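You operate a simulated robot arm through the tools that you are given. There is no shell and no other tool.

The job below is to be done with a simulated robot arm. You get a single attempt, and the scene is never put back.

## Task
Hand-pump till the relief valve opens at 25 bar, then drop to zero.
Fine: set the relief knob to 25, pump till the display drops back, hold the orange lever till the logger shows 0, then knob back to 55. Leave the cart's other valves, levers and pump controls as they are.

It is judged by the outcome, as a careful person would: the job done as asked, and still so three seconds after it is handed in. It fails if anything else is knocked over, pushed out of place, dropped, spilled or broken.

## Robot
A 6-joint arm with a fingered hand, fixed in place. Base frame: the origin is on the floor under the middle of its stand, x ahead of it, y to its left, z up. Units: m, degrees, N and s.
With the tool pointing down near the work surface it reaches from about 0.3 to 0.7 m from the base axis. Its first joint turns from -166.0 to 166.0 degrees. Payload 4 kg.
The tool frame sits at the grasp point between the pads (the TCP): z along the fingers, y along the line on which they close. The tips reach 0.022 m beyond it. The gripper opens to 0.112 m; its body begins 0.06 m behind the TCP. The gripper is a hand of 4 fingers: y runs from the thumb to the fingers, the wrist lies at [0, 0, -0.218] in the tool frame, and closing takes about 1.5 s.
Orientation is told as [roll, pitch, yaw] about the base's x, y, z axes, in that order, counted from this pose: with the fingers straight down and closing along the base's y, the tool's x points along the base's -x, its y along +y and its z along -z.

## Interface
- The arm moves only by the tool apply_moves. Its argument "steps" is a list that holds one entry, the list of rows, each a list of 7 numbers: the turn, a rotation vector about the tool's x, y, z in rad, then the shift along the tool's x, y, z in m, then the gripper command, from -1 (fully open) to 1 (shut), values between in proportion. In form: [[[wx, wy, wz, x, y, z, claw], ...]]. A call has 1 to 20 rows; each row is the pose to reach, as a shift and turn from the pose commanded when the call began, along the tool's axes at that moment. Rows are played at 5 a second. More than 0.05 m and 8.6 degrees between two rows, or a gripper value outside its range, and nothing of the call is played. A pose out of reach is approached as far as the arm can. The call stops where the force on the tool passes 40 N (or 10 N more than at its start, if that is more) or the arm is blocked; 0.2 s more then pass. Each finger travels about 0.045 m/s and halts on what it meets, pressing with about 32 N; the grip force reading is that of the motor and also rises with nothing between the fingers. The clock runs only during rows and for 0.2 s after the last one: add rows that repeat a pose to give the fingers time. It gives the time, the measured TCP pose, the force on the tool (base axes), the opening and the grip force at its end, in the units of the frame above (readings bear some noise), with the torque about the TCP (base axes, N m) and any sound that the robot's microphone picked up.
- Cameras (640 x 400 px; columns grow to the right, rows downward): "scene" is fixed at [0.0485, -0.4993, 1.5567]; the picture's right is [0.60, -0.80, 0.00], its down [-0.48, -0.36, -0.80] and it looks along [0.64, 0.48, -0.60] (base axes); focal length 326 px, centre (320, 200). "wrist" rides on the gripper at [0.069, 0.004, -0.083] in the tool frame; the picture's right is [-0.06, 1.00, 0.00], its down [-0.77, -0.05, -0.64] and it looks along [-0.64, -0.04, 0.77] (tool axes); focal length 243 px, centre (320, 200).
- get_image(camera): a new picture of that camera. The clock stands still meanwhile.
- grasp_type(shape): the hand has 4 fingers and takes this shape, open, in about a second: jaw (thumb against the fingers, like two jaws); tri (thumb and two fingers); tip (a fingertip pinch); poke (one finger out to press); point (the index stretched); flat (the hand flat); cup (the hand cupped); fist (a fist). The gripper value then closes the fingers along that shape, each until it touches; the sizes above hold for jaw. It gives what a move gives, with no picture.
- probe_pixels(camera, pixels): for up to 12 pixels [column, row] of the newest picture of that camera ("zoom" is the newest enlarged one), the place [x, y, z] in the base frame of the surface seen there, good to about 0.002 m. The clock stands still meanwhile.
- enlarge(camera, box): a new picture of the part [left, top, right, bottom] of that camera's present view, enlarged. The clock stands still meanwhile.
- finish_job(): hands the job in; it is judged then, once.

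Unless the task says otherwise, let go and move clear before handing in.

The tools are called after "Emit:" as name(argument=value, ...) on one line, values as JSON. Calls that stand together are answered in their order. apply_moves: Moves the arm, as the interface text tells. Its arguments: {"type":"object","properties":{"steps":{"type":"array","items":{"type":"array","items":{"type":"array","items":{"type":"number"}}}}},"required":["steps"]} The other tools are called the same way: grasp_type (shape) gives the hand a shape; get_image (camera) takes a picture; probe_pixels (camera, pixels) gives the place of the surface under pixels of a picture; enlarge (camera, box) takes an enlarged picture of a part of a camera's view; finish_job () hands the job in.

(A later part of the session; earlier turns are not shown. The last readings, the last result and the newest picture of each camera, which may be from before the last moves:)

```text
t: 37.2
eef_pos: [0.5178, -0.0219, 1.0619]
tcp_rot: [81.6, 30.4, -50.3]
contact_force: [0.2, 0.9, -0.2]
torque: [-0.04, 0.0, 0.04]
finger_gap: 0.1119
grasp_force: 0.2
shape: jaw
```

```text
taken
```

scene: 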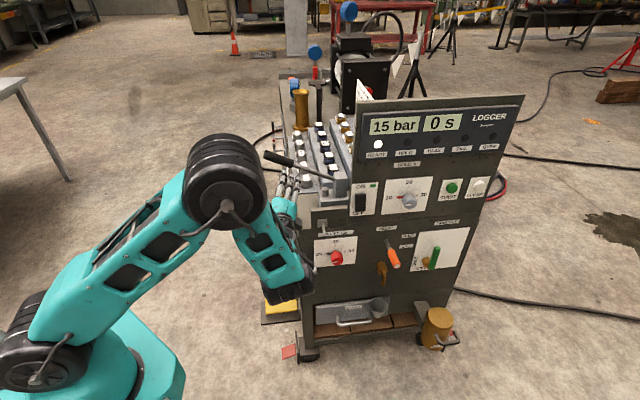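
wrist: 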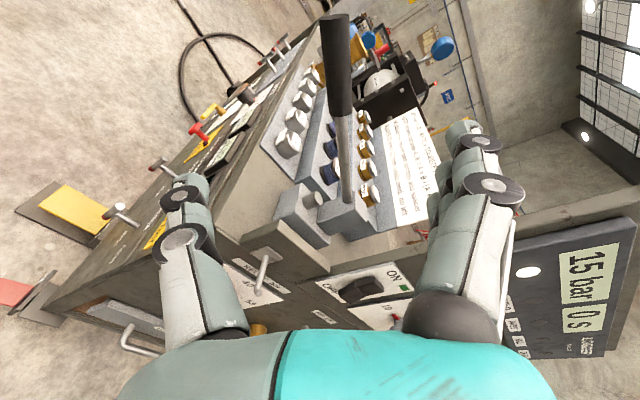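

The hand is in place: the pump handle appears at (337,60) in the wrist view, perpendicular to the closing direction. I'll read the sign on the cart and probe the handle.

Emit:
enlarge(camera="wrist", box=[340, 90, 480, 240])

Emit:
probe_pixels(camera="wrist", pixels=[[335, 20], [338, 50], [340, 80], [342, 110], [345, 150], [347, 195], [325, 60], [352, 60], [320, 195], [360, 210], [300, 195], [325, 110]])

Emit:
enlarge(camera="wrist", box=[140, 60, 300, 260])

```text
2.67 times, centred on (410, 165) of wrist
```

zoom: 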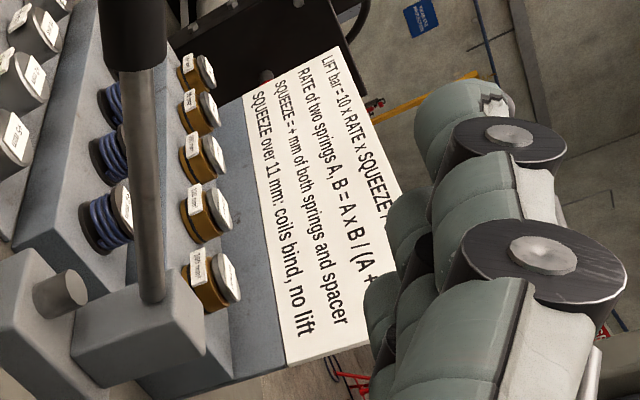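

```text
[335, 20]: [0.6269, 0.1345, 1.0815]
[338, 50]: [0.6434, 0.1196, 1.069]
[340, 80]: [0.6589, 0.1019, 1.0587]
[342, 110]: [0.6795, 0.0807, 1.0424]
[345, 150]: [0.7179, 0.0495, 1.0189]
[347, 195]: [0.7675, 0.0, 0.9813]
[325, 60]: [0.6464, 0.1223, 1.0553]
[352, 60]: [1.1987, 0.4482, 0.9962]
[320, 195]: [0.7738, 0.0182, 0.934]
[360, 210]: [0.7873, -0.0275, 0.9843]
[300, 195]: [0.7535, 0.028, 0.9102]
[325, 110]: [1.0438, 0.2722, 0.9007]
```

```text
2.00 times, centred on (220, 160) of wrist
```

zoom: 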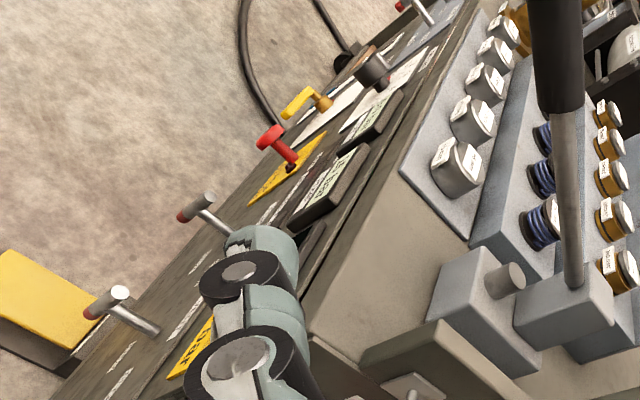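

The sign is about choosing springs, which this job doesn't need. The pump grip axis sits at about (0.662,0.118,1.062), so I'll align and advance with fingers open around the handle.

Emit:
apply_moves(steps=[[[0, 0, 0, 0.0065, 0.0109, 0, -1], [0, 0, 0, 0.013, 0.0217, 0, -1], [0, 0, 0, 0.013, 0.0217, 0.025, -1], [0, 0, 0, 0.013, 0.0217, 0.05, -1], [0, 0, 0, 0.013, 0.0217, 0.075, -1], [0, 0, 0, 0.013, 0.0217, 0.1, -1], [0, 0, 0, 0.013, 0.0217, 0.125, -1], [0, 0, 0, 0.013, 0.0217, 0.145, -1], [0, 0, 0, 0.013, 0.0217, 0.165, -1], [0, 0, 0, 0.013, 0.0217, 0.18, -1], [0, 0, 0, 0.013, 0.0217, 0.1995, -1], [0, 0, 0, 0.013, 0.0217, 0.1995, -1]]])

Emit:
get_image(camera="wrist")

Emit:
enlarge(camera="scene", box=[220, 100, 380, 240])

```text
t: 39.8
eef_pos: [0.6622, 0.1182, 1.0616]
tcp_rot: [81.7, 30.3, -50.3]
contact_force: [0.9, 0.5, -0.6]
torque: [-0.01, -0.01, 0.0]
finger_gap: 0.1118
grasp_force: 0.0
shape: jaw
```

```text
taken
```

wrist: 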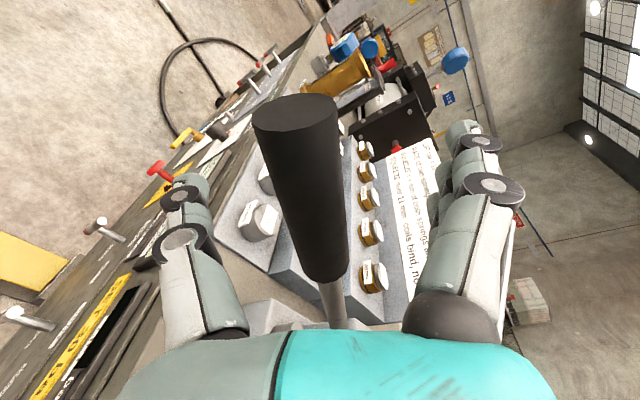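

```text
2.86 times, centred on (300, 170) of scene
```

zoom: 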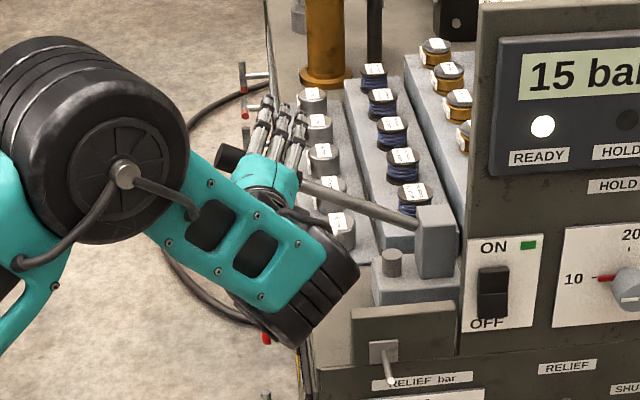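

The handle is between thumb and fingers. Before closing I'll check where the wrist housing sits relative to the toggle, since it will drop with the down-stroke.

Emit:
probe_pixels(camera="zoom", pixels=[[290, 340], [340, 290], [320, 320], [250, 320], [390, 370], [355, 330], [225, 150], [400, 345]])

```text
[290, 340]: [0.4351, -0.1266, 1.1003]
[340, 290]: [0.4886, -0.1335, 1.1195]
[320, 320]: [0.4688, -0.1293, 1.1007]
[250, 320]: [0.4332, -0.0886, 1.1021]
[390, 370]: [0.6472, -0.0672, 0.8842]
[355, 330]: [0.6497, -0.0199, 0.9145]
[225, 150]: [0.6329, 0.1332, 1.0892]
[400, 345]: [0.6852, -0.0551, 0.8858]
```

The wrist housing (≈(0.47,-0.13,1.10)) is well clear of the toggle. Closing on the handle.

Emit:
apply_moves(steps=[[[0, 0, 0, 0, 0, 0, -0.5], [0, 0, 0, 0, 0, 0, 0], [0, 0, 0, 0, 0, 0, 0.3], [0, 0, 0, 0, 0, 0, 0.6], [0, 0, 0, 0, 0, 0, 1], [0, 0, 0, 0, 0, 0, 1], [0, 0, 0, 0, 0, 0, 1], [0, 0, 0, 0, 0, 0, 1]]])

Emit:
get_image(camera="wrist")

Emit:
enlarge(camera="scene", box=[220, 80, 460, 240])

```text
t: 41.6
eef_pos: [0.6626, 0.1177, 1.0624]
tcp_rot: [81.5, 30.2, -50.2]
contact_force: [14.8, 11.6, -1.5]
torque: [0.1, -0.13, -0.09]
finger_gap: 0.0065
grasp_force: 31.4
shape: jaw
```

```text
taken
```

wrist: 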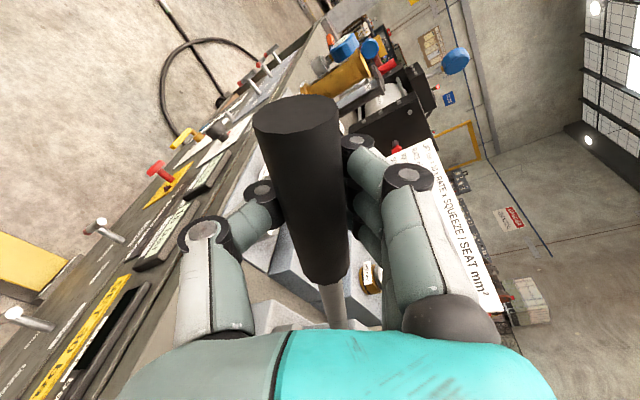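

```text
2.50 times, centred on (340, 160) of scene
```

zoom: 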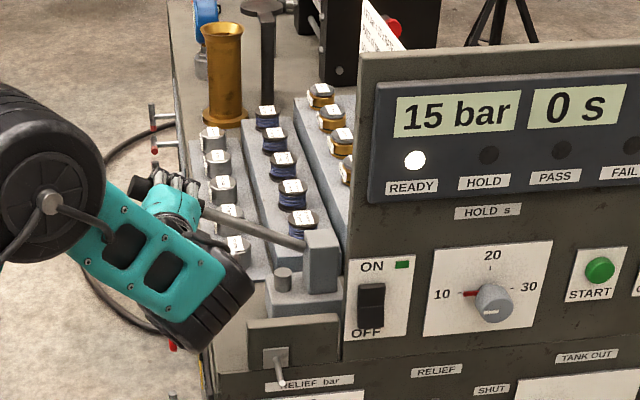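

The fingers have wrapped the handle (tip gap 6.5 mm behind it), with about 19 N of forward pull that a small advance will ease. I'll start the first down-stroke along the lever's arc, to about 10° above level, and watch the forces and display.

Emit:
apply_moves(steps=[[[0, 0, 0, 0, 0, 0.004, 1], [0, 0, -0.0367, -0.0005, -0.007, 0.0047, 1], [0, 0, -0.0803, -0.0015, -0.0152, 0.0056, 1], [0, 0, -0.124, -0.0028, -0.0234, 0.0065, 1], [0, 0, -0.1676, -0.0046, -0.0315, 0.0074, 1], [0, 0, -0.2112, -0.0066, -0.0395, 0.0083, 1], [0, 0, -0.2548, -0.009, -0.0474, 0.0093, 1], [0, 0, -0.2985, -0.0118, -0.0553, 0.0103, 1], [0, 0, -0.2985, -0.0118, -0.0553, 0.0103, 1]]])

Emit:
get_image(camera="wrist")

Emit:
enlarge(camera="scene", box=[220, 80, 460, 240])

```text
t: 43.6
eef_pos: [0.6532, 0.1346, 1.0072]
tcp_rot: [82.5, 13.2, -47.7]
contact_force: [4.6, 8.0, 1.0]
torque: [0.09, 0.0, -0.03]
finger_gap: 0.0059
grasp_force: 32.2
shape: jaw
```

```text
taken
```

wrist: 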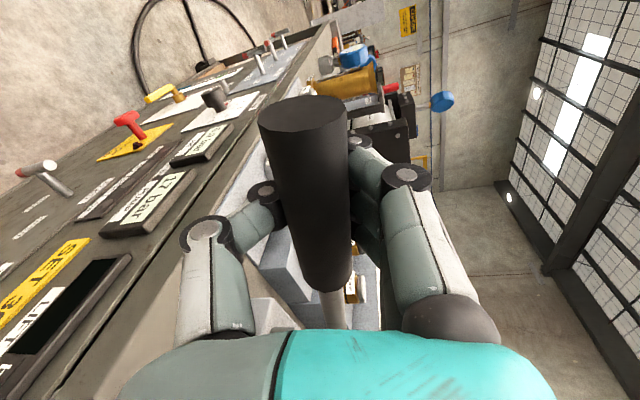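

```text
2.50 times, centred on (340, 160) of scene
```

zoom: 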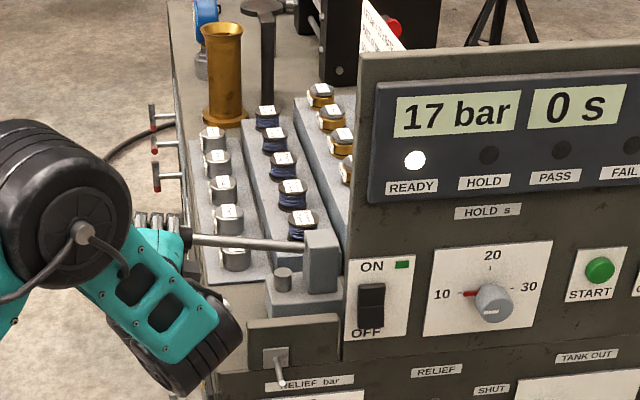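

The display rose to 17 bar with only light force, so the stroke works. Continuing the down-stroke past level to find its range.

Emit:
apply_moves(steps=[[[0, 0, -0.0524, -0.0008, -0.01, 0.0013, 1], [0, 0, -0.1047, -0.0022, -0.0197, 0.0025, 1], [0, 0, -0.1571, -0.004, -0.0295, 0.0037, 1], [0, 0, -0.2094, -0.0064, -0.0391, 0.005, 1], [0, 0, -0.2618, -0.0093, -0.0486, 0.0063, 1], [0, 0, -0.3142, -0.0125, -0.0579, 0.0076, 1], [0, 0, -0.3142, -0.0125, -0.0579, 0.0076, 1]]])

Emit:
get_image(camera="wrist")

Emit:
enlarge(camera="scene", box=[220, 80, 460, 240])

```text
t: 45.2
eef_pos: [0.6506, 0.1349, 0.9474]
tcp_rot: [82.8, -4.6, -45.3]
contact_force: [0.5, 21.8, 1.1]
torque: [0.13, 0.01, -0.1]
finger_gap: 0.0052
grasp_force: 32.1
shape: jaw
```

```text
taken
```

wrist: 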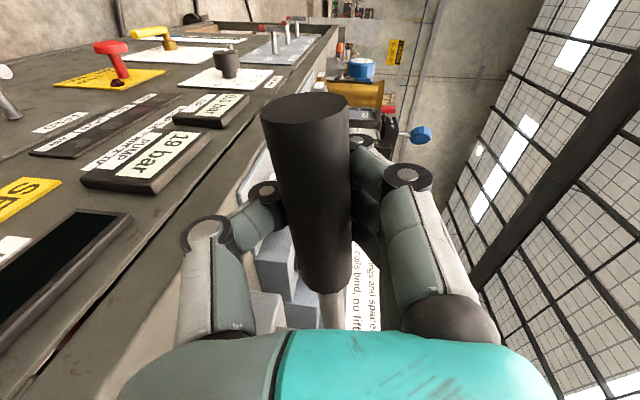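

```text
2.50 times, centred on (340, 160) of scene
```

zoom: 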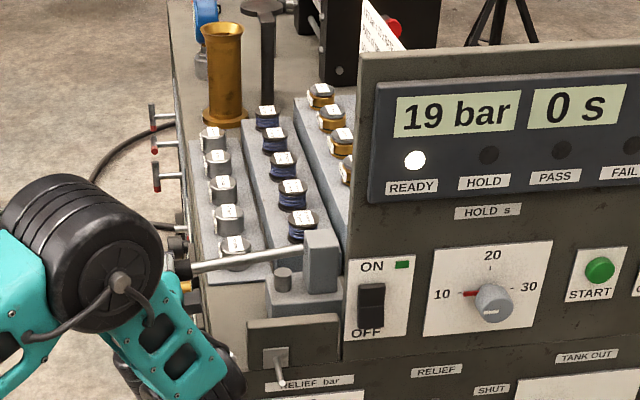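

The display is at 19 bar, so roughly 4 bar per full stroke, and the lever pivot fits at r≈0.079, z≈0.970 with a 0.2055 m radius. Next is one full up-and-down stroke on the corrected arc, which should give about 23 bar.

Emit:
apply_moves(steps=[[[0, 0, 0.08, 0.0016, 0.0142, -0.0018, 1], [0, 0, 0.17, -0.0001, 0.032, -0.0041, 1], [0, 0, 0.261, -0.0032, 0.0495, -0.0063, 1], [0, 0, 0.352, -0.0079, 0.0667, -0.0083, 1], [0, 0, 0.442, -0.0141, 0.0834, -0.0104, 1], [0, 0, 0.533, -0.0217, 0.0995, -0.0124, 1], [0, 0, 0.6, -0.0281, 0.1109, -0.0137, 1], [0, 0, 0.6, -0.0281, 0.1109, -0.0137, 1]]])

Emit:
enlarge(camera="scene", box=[220, 80, 460, 240])

Emit:
get_image(camera="wrist")

```text
t: 47.0
eef_pos: [0.666, 0.1207, 1.0595]
tcp_rot: [81.5, 29.5, -50.2]
contact_force: [2.5, 8.3, -3.9]
torque: [0.05, 0.0, 0.06]
finger_gap: 0.0055
grasp_force: 32.0
shape: jaw
```

```text
2.50 times, centred on (340, 160) of scene
```

zoom: 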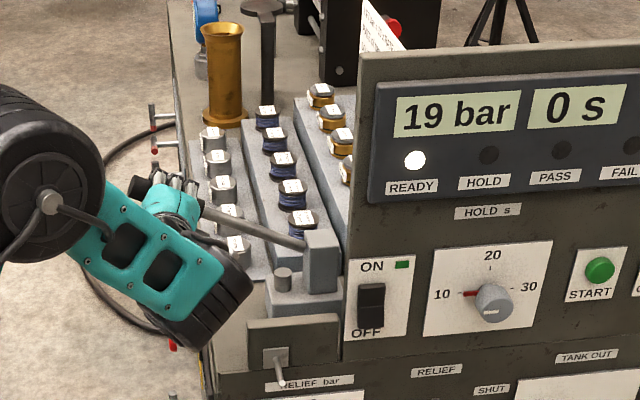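

```text
taken
```

wrist: 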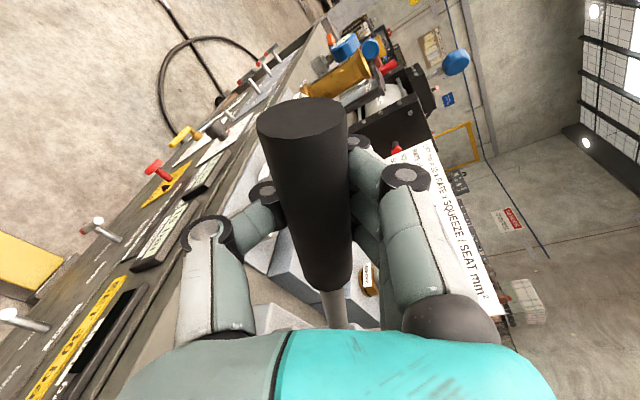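

The display held 19 bar through the return stroke. Down-stroke next.

Emit:
apply_moves(steps=[[[0, 0, -0.067, -0.001, -0.0131, 0.0014, 1], [0, 0, -0.158, -0.004, -0.0307, 0.0034, 1], [0, 0, -0.248, -0.0083, -0.048, 0.0055, 1], [0, 0, -0.339, -0.0141, -0.0647, 0.0077, 1], [0, 0, -0.43, -0.0214, -0.081, 0.0099, 1], [0, 0, -0.52, -0.0301, -0.0965, 0.0122, 1], [0, 0, -0.6, -0.0388, -0.1095, 0.0143, 1], [0, 0, -0.6, -0.0388, -0.1095, 0.0143, 1]]])

Emit:
enlarge(camera="scene", box=[220, 80, 460, 240])

Emit:
get_image(camera="wrist")

```text
t: 48.8
eef_pos: [0.6511, 0.1364, 0.945]
tcp_rot: [82.6, -4.8, -45.4]
contact_force: [16.1, 11.9, 3.3]
torque: [0.1, -0.03, -0.15]
finger_gap: 0.0052
grasp_force: 32.2
shape: jaw
```

```text
2.50 times, centred on (340, 160) of scene
```

zoom: 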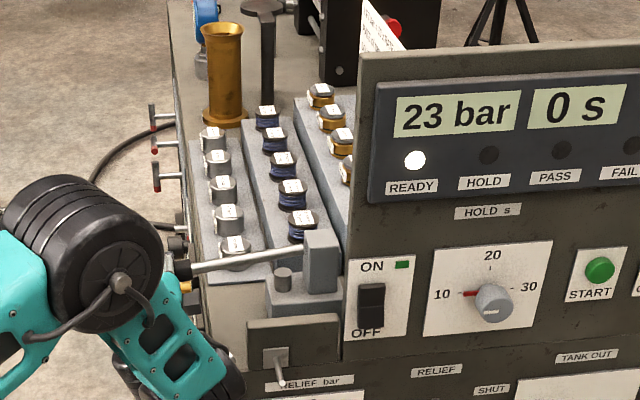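

```text
taken
```

wrist: 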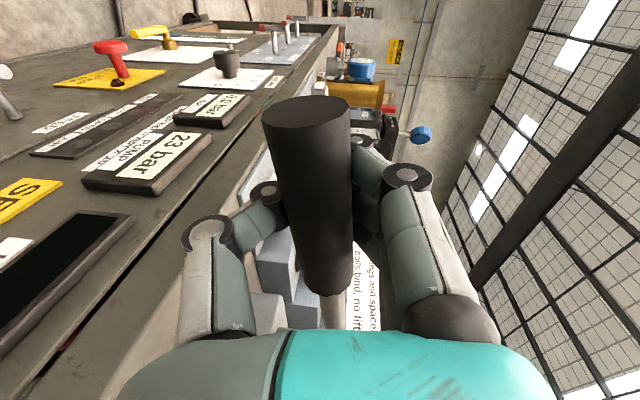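

23 bar now. Another return stroke up, then I'll come down in smaller pieces to catch the relief opening at 25.

Emit:
apply_moves(steps=[[[0, 0, 0.08, -0.0001, 0.0156, 0.0, 1], [0, 0, 0.17, -0.0017, 0.0334, -0.0022, 1], [0, 0, 0.261, -0.0048, 0.0509, -0.0044, 1], [0, 0, 0.352, -0.0095, 0.068, -0.0065, 1], [0, 0, 0.442, -0.0157, 0.0848, -0.0086, 1], [0, 0, 0.533, -0.0233, 0.1009, -0.0105, 1], [0, 0, 0.6, -0.0297, 0.1123, -0.0119, 1], [0, 0, 0.6, -0.0297, 0.1123, -0.0119, 1]]])

Emit:
apply_moves(steps=[[[0, 0, -0.067, -0.001, -0.0131, 0.0014, 1], [0, 0, -0.113, -0.0025, -0.0219, 0.0024, 1], [0, 0, -0.158, -0.004, -0.0307, 0.0034, 1], [0, 0, -0.203, -0.0062, -0.0394, 0.0045, 1], [0, 0, -0.203, -0.0062, -0.0394, 0.0045, 1]]])

Emit:
enlarge(camera="scene", box=[220, 80, 460, 240])

```text
t: 50.6
eef_pos: [0.6664, 0.1234, 1.0606]
tcp_rot: [81.4, 29.6, -50.2]
contact_force: [1.2, 7.2, -9.2]
torque: [0.04, 0.02, 0.14]
finger_gap: 0.0053
grasp_force: 32.4
shape: jaw
```

```text
t: 51.8
eef_pos: [0.6566, 0.1309, 1.0246]
tcp_rot: [82.4, 18.0, -48.3]
contact_force: [0.9, 5.5, 1.9]
torque: [0.08, 0.06, 0.0]
finger_gap: 0.0054
grasp_force: 31.8
shape: jaw
```

```text
2.50 times, centred on (340, 160) of scene
```

zoom: 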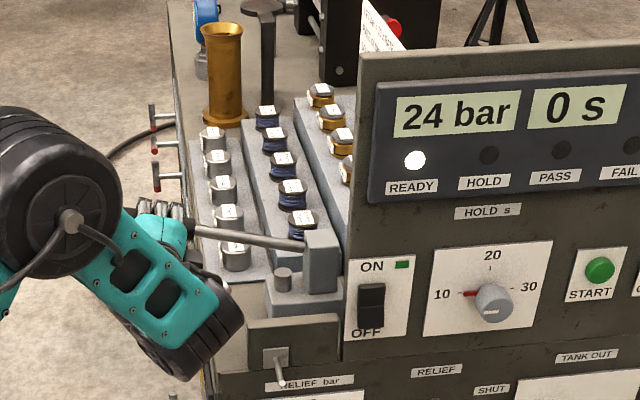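

24 bar. Continuing down a little further.

Emit:
apply_moves(steps=[[[0, 0, -0.032, -0.0005, -0.0062, 0.0008, 1], [0, 0, -0.0634, -0.001, -0.0124, 0.0015, 1], [0, 0, -0.095, -0.0018, -0.0185, 0.0022, 1], [0, 0, -0.1268, -0.0027, -0.0247, 0.003, 1], [0, 0, -0.1268, -0.0027, -0.0247, 0.003, 1]]])

Emit:
enlarge(camera="scene", box=[220, 80, 460, 240])

```text
t: 53.0
eef_pos: [0.6529, 0.1372, 0.9992]
tcp_rot: [82.6, 10.7, -47.3]
contact_force: [-0.9, 6.2, 3.1]
torque: [0.05, 0.07, -0.05]
finger_gap: 0.0052
grasp_force: 31.8
shape: jaw
```

```text
2.50 times, centred on (340, 160) of scene
```

zoom: 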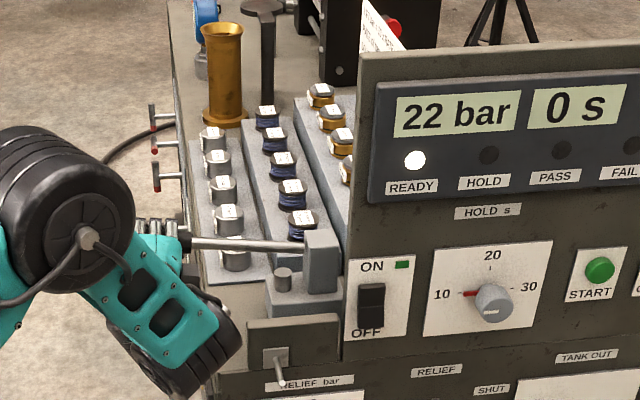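

The display dropped from about 25 to 22 bar: the relief valve has opened. I'll check the side displays in the wrist view.

Emit:
get_image(camera="wrist")

Emit:
enlarge(camera="wrist", box=[0, 120, 260, 380])

Emit:
get_image(camera="scene")

```text
taken
```

wrist: 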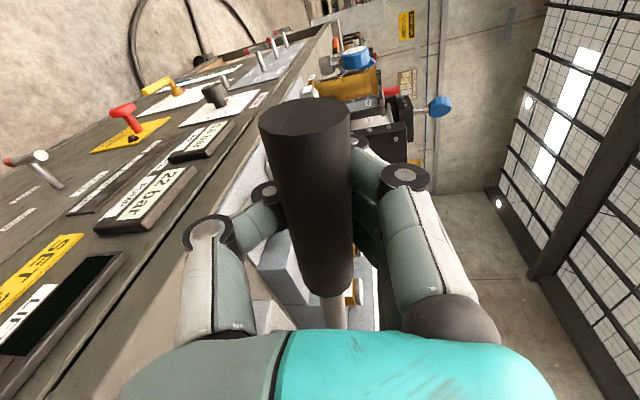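

```text
1.54 times, centred on (130, 250) of wrist
```

zoom: 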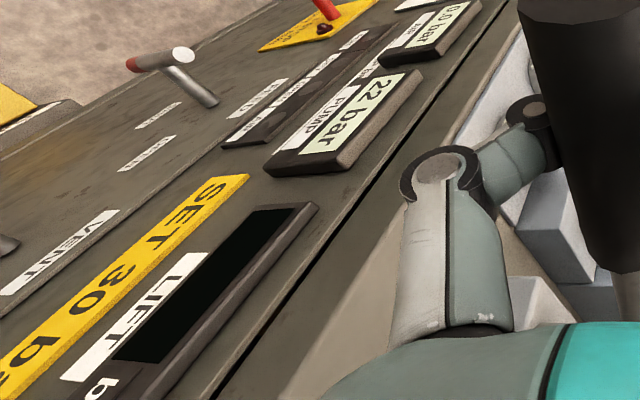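

```text
taken
```

scene: 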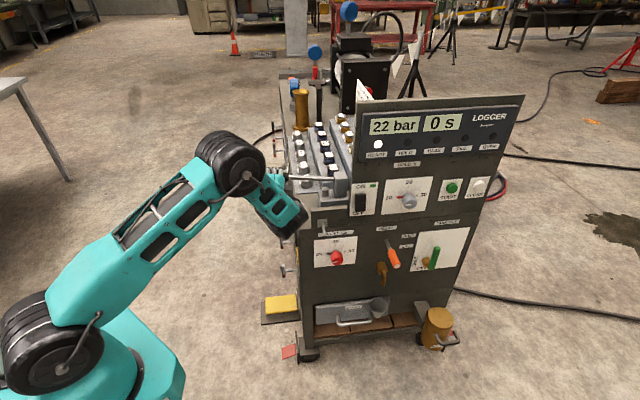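

The relief opened once and the pump display also reads 22 bar. I'll return the pump handle to its original raised position, open the hand, and check.

Emit:
apply_moves(steps=[[[0, 0, 0.079, 0, 0.016, -0.0019, 1], [0, 0, 0.166, -0.0016, 0.0338, -0.004, 1], [0, 0, 0.253, -0.0044, 0.0513, -0.006, 1], [0, 0, 0.317, -0.0077, 0.064, -0.0073, 1], [0, 0, 0.317, -0.0077, 0.064, -0.0073, 1]]])

Emit:
apply_moves(steps=[[[0, 0, 0, 0, 0, 0, 0.5], [0, 0, 0, 0, 0, 0, 0], [0, 0, 0, 0, 0, 0, -0.5], [0, 0, 0, 0, 0, 0, -1], [0, 0, 0, 0, 0, 0, -1], [0, 0, 0, 0, 0, 0, -1], [0, 0, 0, 0, 0, 0, -1], [0, 0, 0, 0, 0, 0, -1]]])

Emit:
get_image(camera="wrist")

Emit:
enlarge(camera="scene", box=[220, 80, 460, 240])

```text
t: 54.2
eef_pos: [0.666, 0.1229, 1.0591]
tcp_rot: [81.4, 28.8, -50.0]
contact_force: [1.0, 9.1, -5.2]
torque: [0.06, 0.05, 0.11]
finger_gap: 0.005
grasp_force: 32.1
shape: jaw
```

```text
t: 56.0
eef_pos: [0.6663, 0.1227, 1.0601]
tcp_rot: [81.7, 28.7, -50.0]
contact_force: [-0.2, 0.7, -0.4]
torque: [-0.03, -0.05, -0.01]
finger_gap: 0.1116
grasp_force: 0.0
shape: jaw
```

```text
taken
```

wrist: 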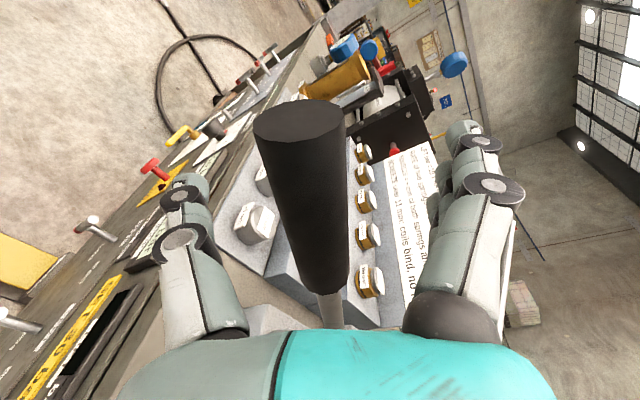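

```text
2.50 times, centred on (340, 160) of scene
```

zoom: 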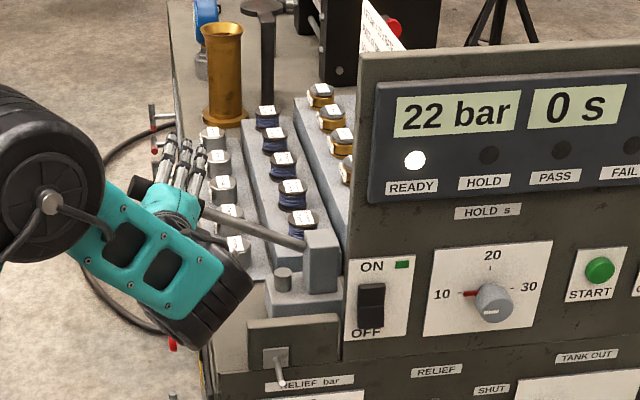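

The handle stays up by itself at 22 bar with the hand open. I'll back straight out along the approach line.

Emit:
apply_moves(steps=[[[0, 0, 0, 0, 0, -0.02, -1], [0, 0, 0, 0, 0, -0.05, -1], [0, 0, 0, 0, 0, -0.08, -1], [0, 0, 0, 0, 0, -0.11, -1], [0, 0, 0, 0, 0, -0.14, -1], [0, 0, 0, 0, 0, -0.17, -1], [0, 0, 0, 0, 0, -0.2, -1], [0, 0, 0, 0, 0, -0.2, -1]]])

Emit:
get_image(camera="scene")

```text
t: 57.8
eef_pos: [0.5231, -0.015, 1.0863]
tcp_rot: [81.6, 28.7, -50.0]
contact_force: [-0.4, -0.3, -0.2]
torque: [-0.02, -0.01, -0.01]
finger_gap: 0.1116
grasp_force: 0.0
shape: jaw
```

```text
taken
```

scene: 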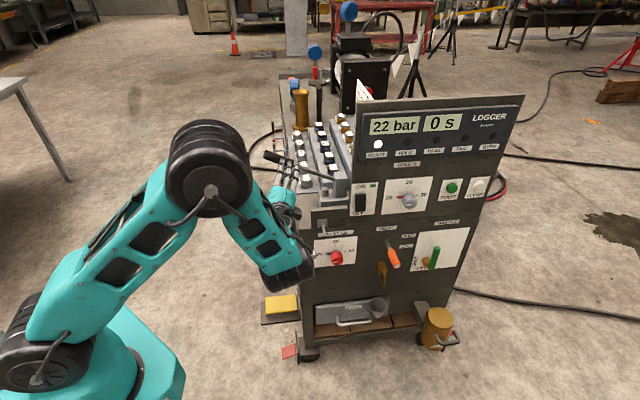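

The hand is clear of the pump handle, and the pressure holds at 22 bar. Now I'll swing to a standoff in front of the orange lever, tool azimuth 10° and tilted 25° down, with fingers above and thumb below.

Emit:
apply_moves(steps=[[[0.0123, -0.0526, -0.0268, -0.0299, -0.0076, -0.0066, -1], [0.0247, -0.1053, -0.0537, -0.0598, -0.0152, -0.0133, -1], [0.037, -0.1579, -0.0805, -0.0897, -0.0229, -0.0199, -1], [0.0493, -0.2105, -0.1073, -0.1196, -0.0305, -0.0265, -1], [0.0617, -0.2631, -0.1342, -0.1495, -0.0381, -0.0331, -1], [0.074, -0.3158, -0.161, -0.1794, -0.0457, -0.0398, -1], [0.0863, -0.3684, -0.1878, -0.2092, -0.0533, -0.0464, -1], [0.0987, -0.421, -0.2147, -0.2391, -0.0609, -0.053, -1], [0.111, -0.4736, -0.2415, -0.269, -0.0686, -0.0596, -1], [0.1233, -0.5263, -0.2683, -0.2989, -0.0762, -0.0663, -1], [0.1357, -0.5789, -0.2952, -0.3288, -0.0838, -0.0729, -1], [0.148, -0.6315, -0.322, -0.3587, -0.0914, -0.0795, -1], [0.148, -0.6315, -0.322, -0.3587, -0.0914, -0.0795, -1]]])

Emit:
get_image(camera="scene")

Emit:
get_image(camera="wrist")

```text
t: 60.6
eef_pos: [0.6319, -0.2862, 0.8446]
tcp_rot: [65.1, -0.1, -80.1]
contact_force: [-0.4, 0.4, 0.2]
torque: [-0.01, -0.02, 0.01]
finger_gap: 0.1121
grasp_force: 0.0
shape: jaw
```

```text
taken
```

scene: 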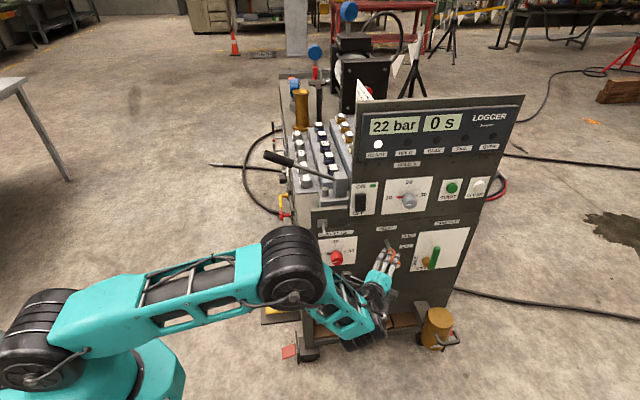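

```text
taken
```

wrist: 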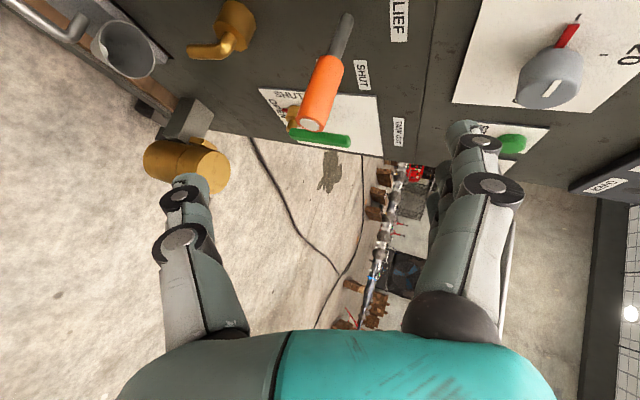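

The hand is in front of the lever, which shows at (318,95) between thumb and fingers. I'll probe it for an exact target.

Emit:
probe_pixels(camera="wrist", pixels=[[309, 125], [318, 105], [325, 85], [330, 68], [337, 45], [345, 22], [215, 50], [230, 30], [320, 137]])

```text
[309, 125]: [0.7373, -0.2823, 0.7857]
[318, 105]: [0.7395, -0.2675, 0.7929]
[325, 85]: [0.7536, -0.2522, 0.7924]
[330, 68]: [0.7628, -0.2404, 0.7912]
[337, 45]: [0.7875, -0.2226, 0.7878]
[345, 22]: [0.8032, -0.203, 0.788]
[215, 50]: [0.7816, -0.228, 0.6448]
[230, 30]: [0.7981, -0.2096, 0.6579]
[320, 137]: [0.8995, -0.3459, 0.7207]
```

The lever axis is confirmed at z≈0.785. Now I'll advance 0.14 m so the lever sits in the open hand, then narrow the fingers to a loose cage.

Emit:
apply_moves(steps=[[[0, 0, 0, 0, 0, 0.02, -1], [0, 0, 0, 0, 0, 0.04, -1], [0, 0, 0, 0, 0, 0.06, -1], [0, 0, 0, 0, 0, 0.08, -1], [0, 0, 0, 0.0005, -0.001, 0.1, -1], [0, 0, 0, 0.0005, -0.001, 0.115, -1], [0, 0, 0, 0.0005, -0.001, 0.13, -1], [0, 0, 0, 0.0005, -0.001, 0.1395, -1], [0, 0, 0, 0.0005, -0.001, 0.1395, -1]]])

Emit:
get_image(camera="wrist")

Emit:
enlarge(camera="scene", box=[320, 200, 460, 320])

```text
t: 62.6
eef_pos: [0.7561, -0.2627, 0.783]
tcp_rot: [65.0, 0.1, -80.0]
contact_force: [-0.8, -0.6, -0.6]
torque: [0.01, 0.01, 0.0]
finger_gap: 0.1119
grasp_force: 0.2
shape: jaw
```

```text
taken
```

wrist: 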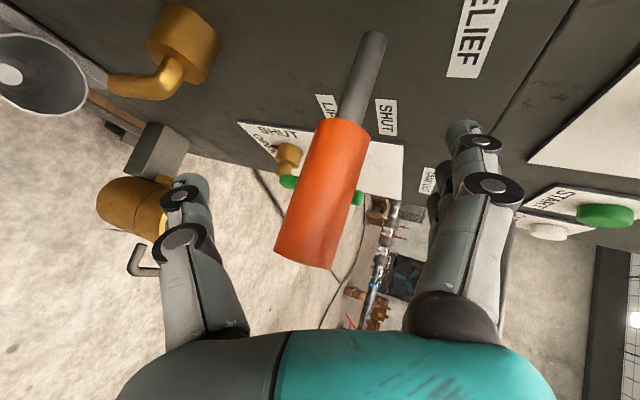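

```text
3.33 times, centred on (390, 260) of scene
```

zoom: 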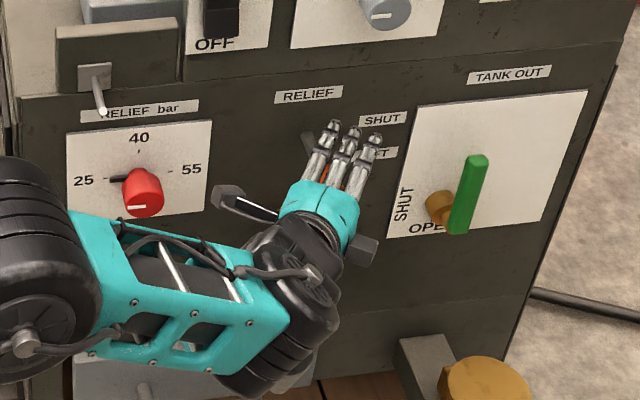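

The lever is in the open hand, thumb below and fingers above. Narrowing the fingers to a loose cage.

Emit:
apply_moves(steps=[[[0, 0, 0, 0, 0, 0, -0.6], [0, 0, 0, 0, 0, 0, -0.2], [0, 0, 0, 0, 0, 0, 0.1], [0, 0, 0, 0, 0, 0, 0.2], [0, 0, 0, 0, 0, 0, 0.2], [0, 0, 0, 0, 0, 0, 0.2]]])

Emit:
get_image(camera="wrist")

```text
t: 64.0
eef_pos: [0.7569, -0.2639, 0.7835]
tcp_rot: [65.0, 0.0, -80.0]
contact_force: [0.1, 0.8, -1.0]
torque: [-0.01, -0.02, 0.0]
finger_gap: 0.0455
grasp_force: 0.0
shape: jaw
```

```text
taken
```

wrist: 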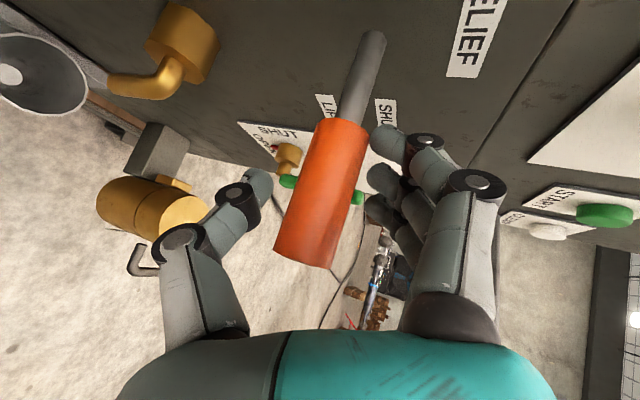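

The cage is 45 mm wide around the lever. I'll press down gradually with the upper fingers.

Emit:
apply_moves(steps=[[[0, 0, 0, 0, -0.0073, 0.0034, 0.2], [0, 0, 0, 0, -0.0145, 0.0068, 0.2], [0, 0, 0, 0, -0.0218, 0.0101, 0.2], [0, 0, 0, 0, -0.029, 0.0135, 0.2], [0, 0, 0, 0, -0.029, 0.0135, 0.2]]])

Emit:
get_image(camera="wrist")

Emit:
enlarge(camera="scene", box=[310, 80, 530, 300])

```text
t: 65.2
eef_pos: [0.7564, -0.2639, 0.7524]
tcp_rot: [65.1, 0.1, -80.0]
contact_force: [1.7, 2.2, 6.4]
torque: [0.02, -0.11, 0.04]
finger_gap: 0.0496
grasp_force: 0.0
shape: jaw
```

```text
taken
```

wrist: 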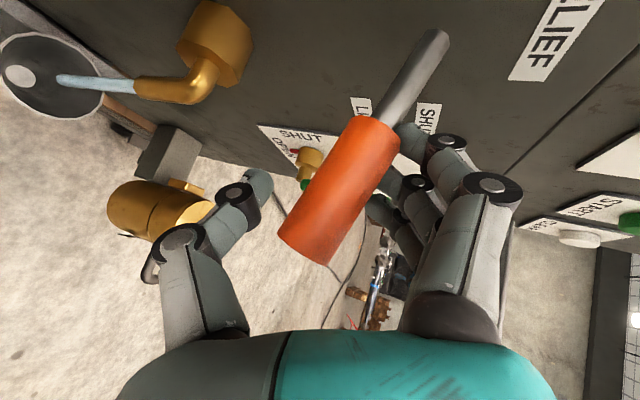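

```text
1.82 times, centred on (420, 190) of scene
```

zoom: 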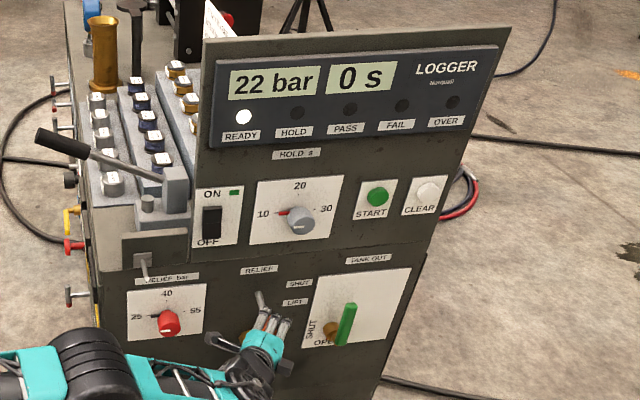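

The lever has moved down and a jet is coming from the brass spout into the catch cup at (50,80), so the valve has lifted. I'll hold here and watch the logger.

Emit:
apply_moves(steps=[[[0, 0, 0, 0, 0, 0, 0.2], [0, 0, 0, 0, 0, 0, 0.2], [0, 0, 0, 0, 0, 0, 0.2], [0, 0, 0, 0, 0, 0, 0.2], [0, 0, 0, 0, 0, 0, 0.2]]])

Emit:
enlarge(camera="scene", box=[310, 80, 530, 300])

Emit:
get_image(camera="wrist")

```text
t: 66.4
eef_pos: [0.7561, -0.2638, 0.7521]
tcp_rot: [65.0, 0.0, -79.9]
contact_force: [2.7, 2.0, 6.7]
torque: [0.07, -0.08, 0.04]
finger_gap: 0.0497
grasp_force: 0.0
shape: jaw
```

```text
1.82 times, centred on (420, 190) of scene
```

zoom: 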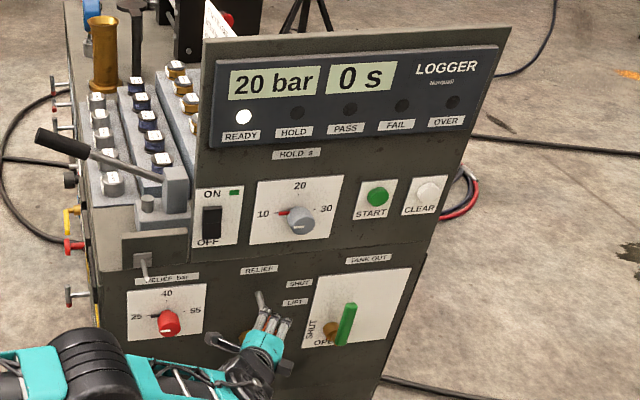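

```text
taken
```

wrist: 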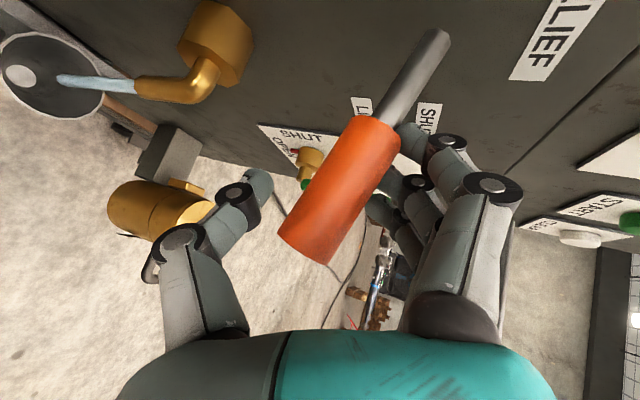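

The logger is falling (20 bar) and the jet lands in the cup. I'll keep holding.

Emit:
apply_moves(steps=[[[0, 0, 0, 0, 0, 0, 0.2], [0, 0, 0, 0, 0, 0, 0.2], [0, 0, 0, 0, 0, 0, 0.2], [0, 0, 0, 0, 0, 0, 0.2], [0, 0, 0, 0, 0, 0, 0.2], [0, 0, 0, 0, 0, 0, 0.2], [0, 0, 0, 0, 0, 0, 0.2], [0, 0, 0, 0, 0, 0, 0.2], [0, 0, 0, 0, 0, 0, 0.2], [0, 0, 0, 0, 0, 0, 0.2], [0, 0, 0, 0, 0, 0, 0.2], [0, 0, 0, 0, 0, 0, 0.2], [0, 0, 0, 0, 0, 0, 0.2], [0, 0, 0, 0, 0, 0, 0.2], [0, 0, 0, 0, 0, 0, 0.2], [0, 0, 0, 0, 0, 0, 0.2], [0, 0, 0, 0, 0, 0, 0.2], [0, 0, 0, 0, 0, 0, 0.2], [0, 0, 0, 0, 0, 0, 0.2], [0, 0, 0, 0, 0, 0, 0.2]]])

Emit:
enlarge(camera="scene", box=[310, 80, 530, 300])

Emit:
get_image(camera="wrist")

```text
t: 70.6
eef_pos: [0.7558, -0.2626, 0.752]
tcp_rot: [64.9, 0.1, -80.0]
contact_force: [1.7, 2.7, 6.9]
torque: [0.05, -0.07, 0.01]
finger_gap: 0.0494
grasp_force: 0.0
shape: jaw
```

```text
1.82 times, centred on (420, 190) of scene
```

zoom: 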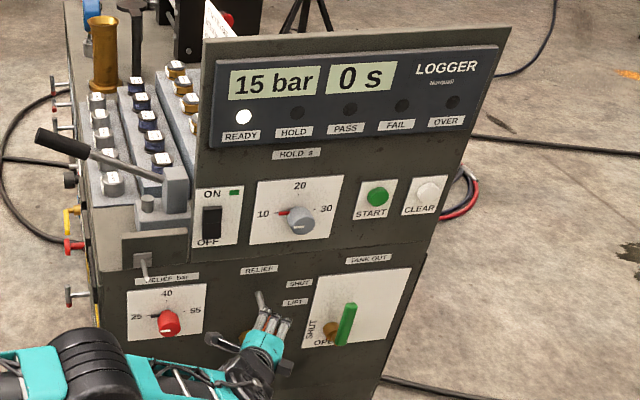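

```text
taken
```

wrist: 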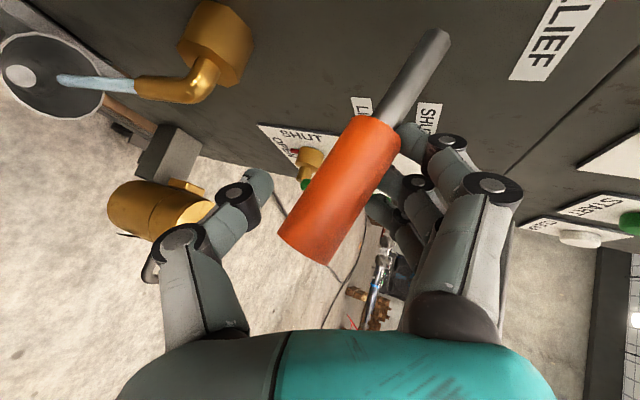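

15 bar and falling steadily at about 1.2 bar/s. Continuing to hold.

Emit:
apply_moves(steps=[[[0, 0, 0, 0, 0, 0, 0.2], [0, 0, 0, 0, 0, 0, 0.2], [0, 0, 0, 0, 0, 0, 0.2], [0, 0, 0, 0, 0, 0, 0.2], [0, 0, 0, 0, 0, 0, 0.2], [0, 0, 0, 0, 0, 0, 0.2], [0, 0, 0, 0, 0, 0, 0.2], [0, 0, 0, 0, 0, 0, 0.2], [0, 0, 0, 0, 0, 0, 0.2], [0, 0, 0, 0, 0, 0, 0.2], [0, 0, 0, 0, 0, 0, 0.2], [0, 0, 0, 0, 0, 0, 0.2], [0, 0, 0, 0, 0, 0, 0.2], [0, 0, 0, 0, 0, 0, 0.2], [0, 0, 0, 0, 0, 0, 0.2], [0, 0, 0, 0, 0, 0, 0.2], [0, 0, 0, 0, 0, 0, 0.2], [0, 0, 0, 0, 0, 0, 0.2], [0, 0, 0, 0, 0, 0, 0.2], [0, 0, 0, 0, 0, 0, 0.2]]])

Emit:
apply_moves(steps=[[[0, 0, 0, 0, 0, 0, 0.2], [0, 0, 0, 0, 0, 0, 0.2], [0, 0, 0, 0, 0, 0, 0.2], [0, 0, 0, 0, 0, 0, 0.2], [0, 0, 0, 0, 0, 0, 0.2], [0, 0, 0, 0, 0, 0, 0.2], [0, 0, 0, 0, 0, 0, 0.2], [0, 0, 0, 0, 0, 0, 0.2], [0, 0, 0, 0, 0, 0, 0.2], [0, 0, 0, 0, 0, 0, 0.2], [0, 0, 0, 0, 0, 0, 0.2], [0, 0, 0, 0, 0, 0, 0.2], [0, 0, 0, 0, 0, 0, 0.2], [0, 0, 0, 0, 0, 0, 0.2], [0, 0, 0, 0, 0, 0, 0.2], [0, 0, 0, 0, 0, 0, 0.2], [0, 0, 0, 0, 0, 0, 0.2], [0, 0, 0, 0, 0, 0, 0.2], [0, 0, 0, 0, 0, 0, 0.2], [0, 0, 0, 0, 0, 0, 0.2]]])

Emit:
enlarge(camera="scene", box=[310, 80, 530, 300])

Emit:
get_image(camera="wrist")

```text
t: 74.8
eef_pos: [0.756, -0.2633, 0.7527]
tcp_rot: [64.9, 0.0, -79.9]
contact_force: [2.1, 2.7, 7.0]
torque: [0.04, -0.1, 0.02]
finger_gap: 0.0495
grasp_force: 0.1
shape: jaw
```

```text
t: 79.0
eef_pos: [0.7558, -0.2639, 0.7532]
tcp_rot: [65.0, 0.1, -79.9]
contact_force: [2.6, 2.5, 7.1]
torque: [0.1, -0.08, -0.01]
finger_gap: 0.0496
grasp_force: 0.0
shape: jaw
```

```text
1.82 times, centred on (420, 190) of scene
```

zoom: 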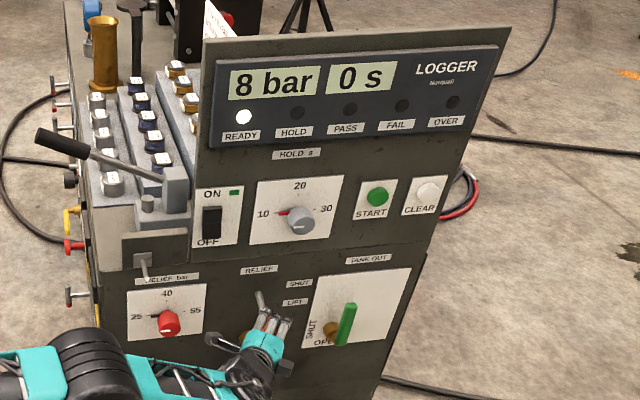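

```text
taken
```

wrist: 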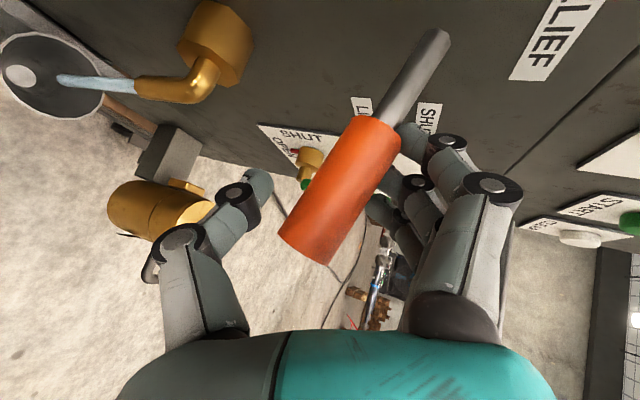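

8 bar, decaying exponentially; the lever is only partly at LIFT, so I'll press 15 mm further to speed it up and keep holding.

Emit:
apply_moves(steps=[[[0, 0, 0, 0, -0.0045, 0.0021, 0.2], [0, 0, 0, 0, -0.0091, 0.0042, 0.2], [0, 0, 0, 0, -0.0136, 0.0063, 0.2], [0, 0, 0, 0, -0.0136, 0.0063, 0.2], [0, 0, 0, 0, -0.0136, 0.0063, 0.2]]])

Emit:
enlarge(camera="scene", box=[310, 80, 530, 300])

Emit:
get_image(camera="wrist")

```text
t: 80.2
eef_pos: [0.7561, -0.2636, 0.7379]
tcp_rot: [65.1, 0.1, -80.1]
contact_force: [1.4, 3.2, 12.2]
torque: [0.07, -0.27, 0.05]
finger_gap: 0.0522
grasp_force: 0.1
shape: jaw
```

```text
1.82 times, centred on (420, 190) of scene
```

zoom: 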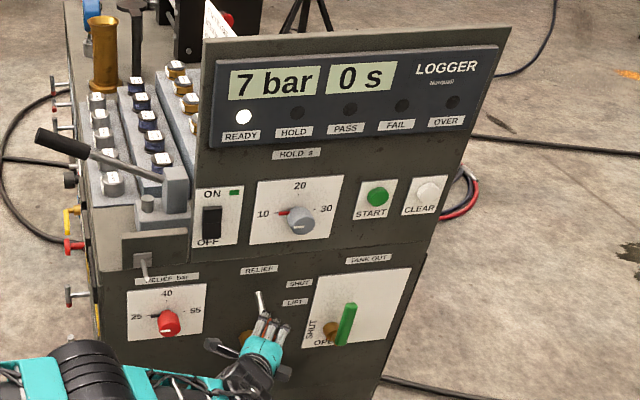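

```text
taken
```

wrist: 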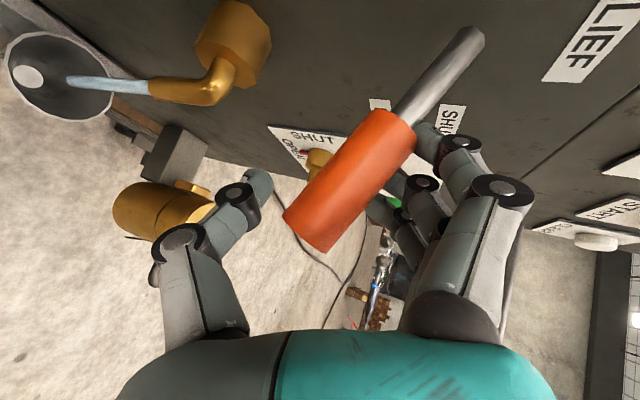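

7 bar, the jet still lands in the cup, and the lever is lower with 12 N of spring force. Holding on.

Emit:
apply_moves(steps=[[[0, 0, 0, 0, 0, 0, 0.2], [0, 0, 0, 0, 0, 0, 0.2], [0, 0, 0, 0, 0, 0, 0.2], [0, 0, 0, 0, 0, 0, 0.2], [0, 0, 0, 0, 0, 0, 0.2], [0, 0, 0, 0, 0, 0, 0.2], [0, 0, 0, 0, 0, 0, 0.2], [0, 0, 0, 0, 0, 0, 0.2], [0, 0, 0, 0, 0, 0, 0.2], [0, 0, 0, 0, 0, 0, 0.2], [0, 0, 0, 0, 0, 0, 0.2], [0, 0, 0, 0, 0, 0, 0.2], [0, 0, 0, 0, 0, 0, 0.2], [0, 0, 0, 0, 0, 0, 0.2], [0, 0, 0, 0, 0, 0, 0.2], [0, 0, 0, 0, 0, 0, 0.2], [0, 0, 0, 0, 0, 0, 0.2], [0, 0, 0, 0, 0, 0, 0.2], [0, 0, 0, 0, 0, 0, 0.2], [0, 0, 0, 0, 0, 0, 0.2]]])

Emit:
enlarge(camera="scene", box=[310, 80, 530, 300])

```text
t: 84.4
eef_pos: [0.7557, -0.2639, 0.7383]
tcp_rot: [65.0, 0.0, -80.0]
contact_force: [2.5, 2.2, 12.1]
torque: [0.11, -0.27, 0.07]
finger_gap: 0.0521
grasp_force: 0.0
shape: jaw
```

```text
1.82 times, centred on (420, 190) of scene
```

zoom: 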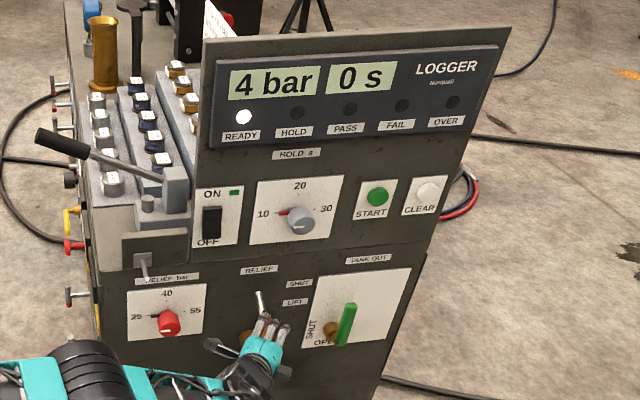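

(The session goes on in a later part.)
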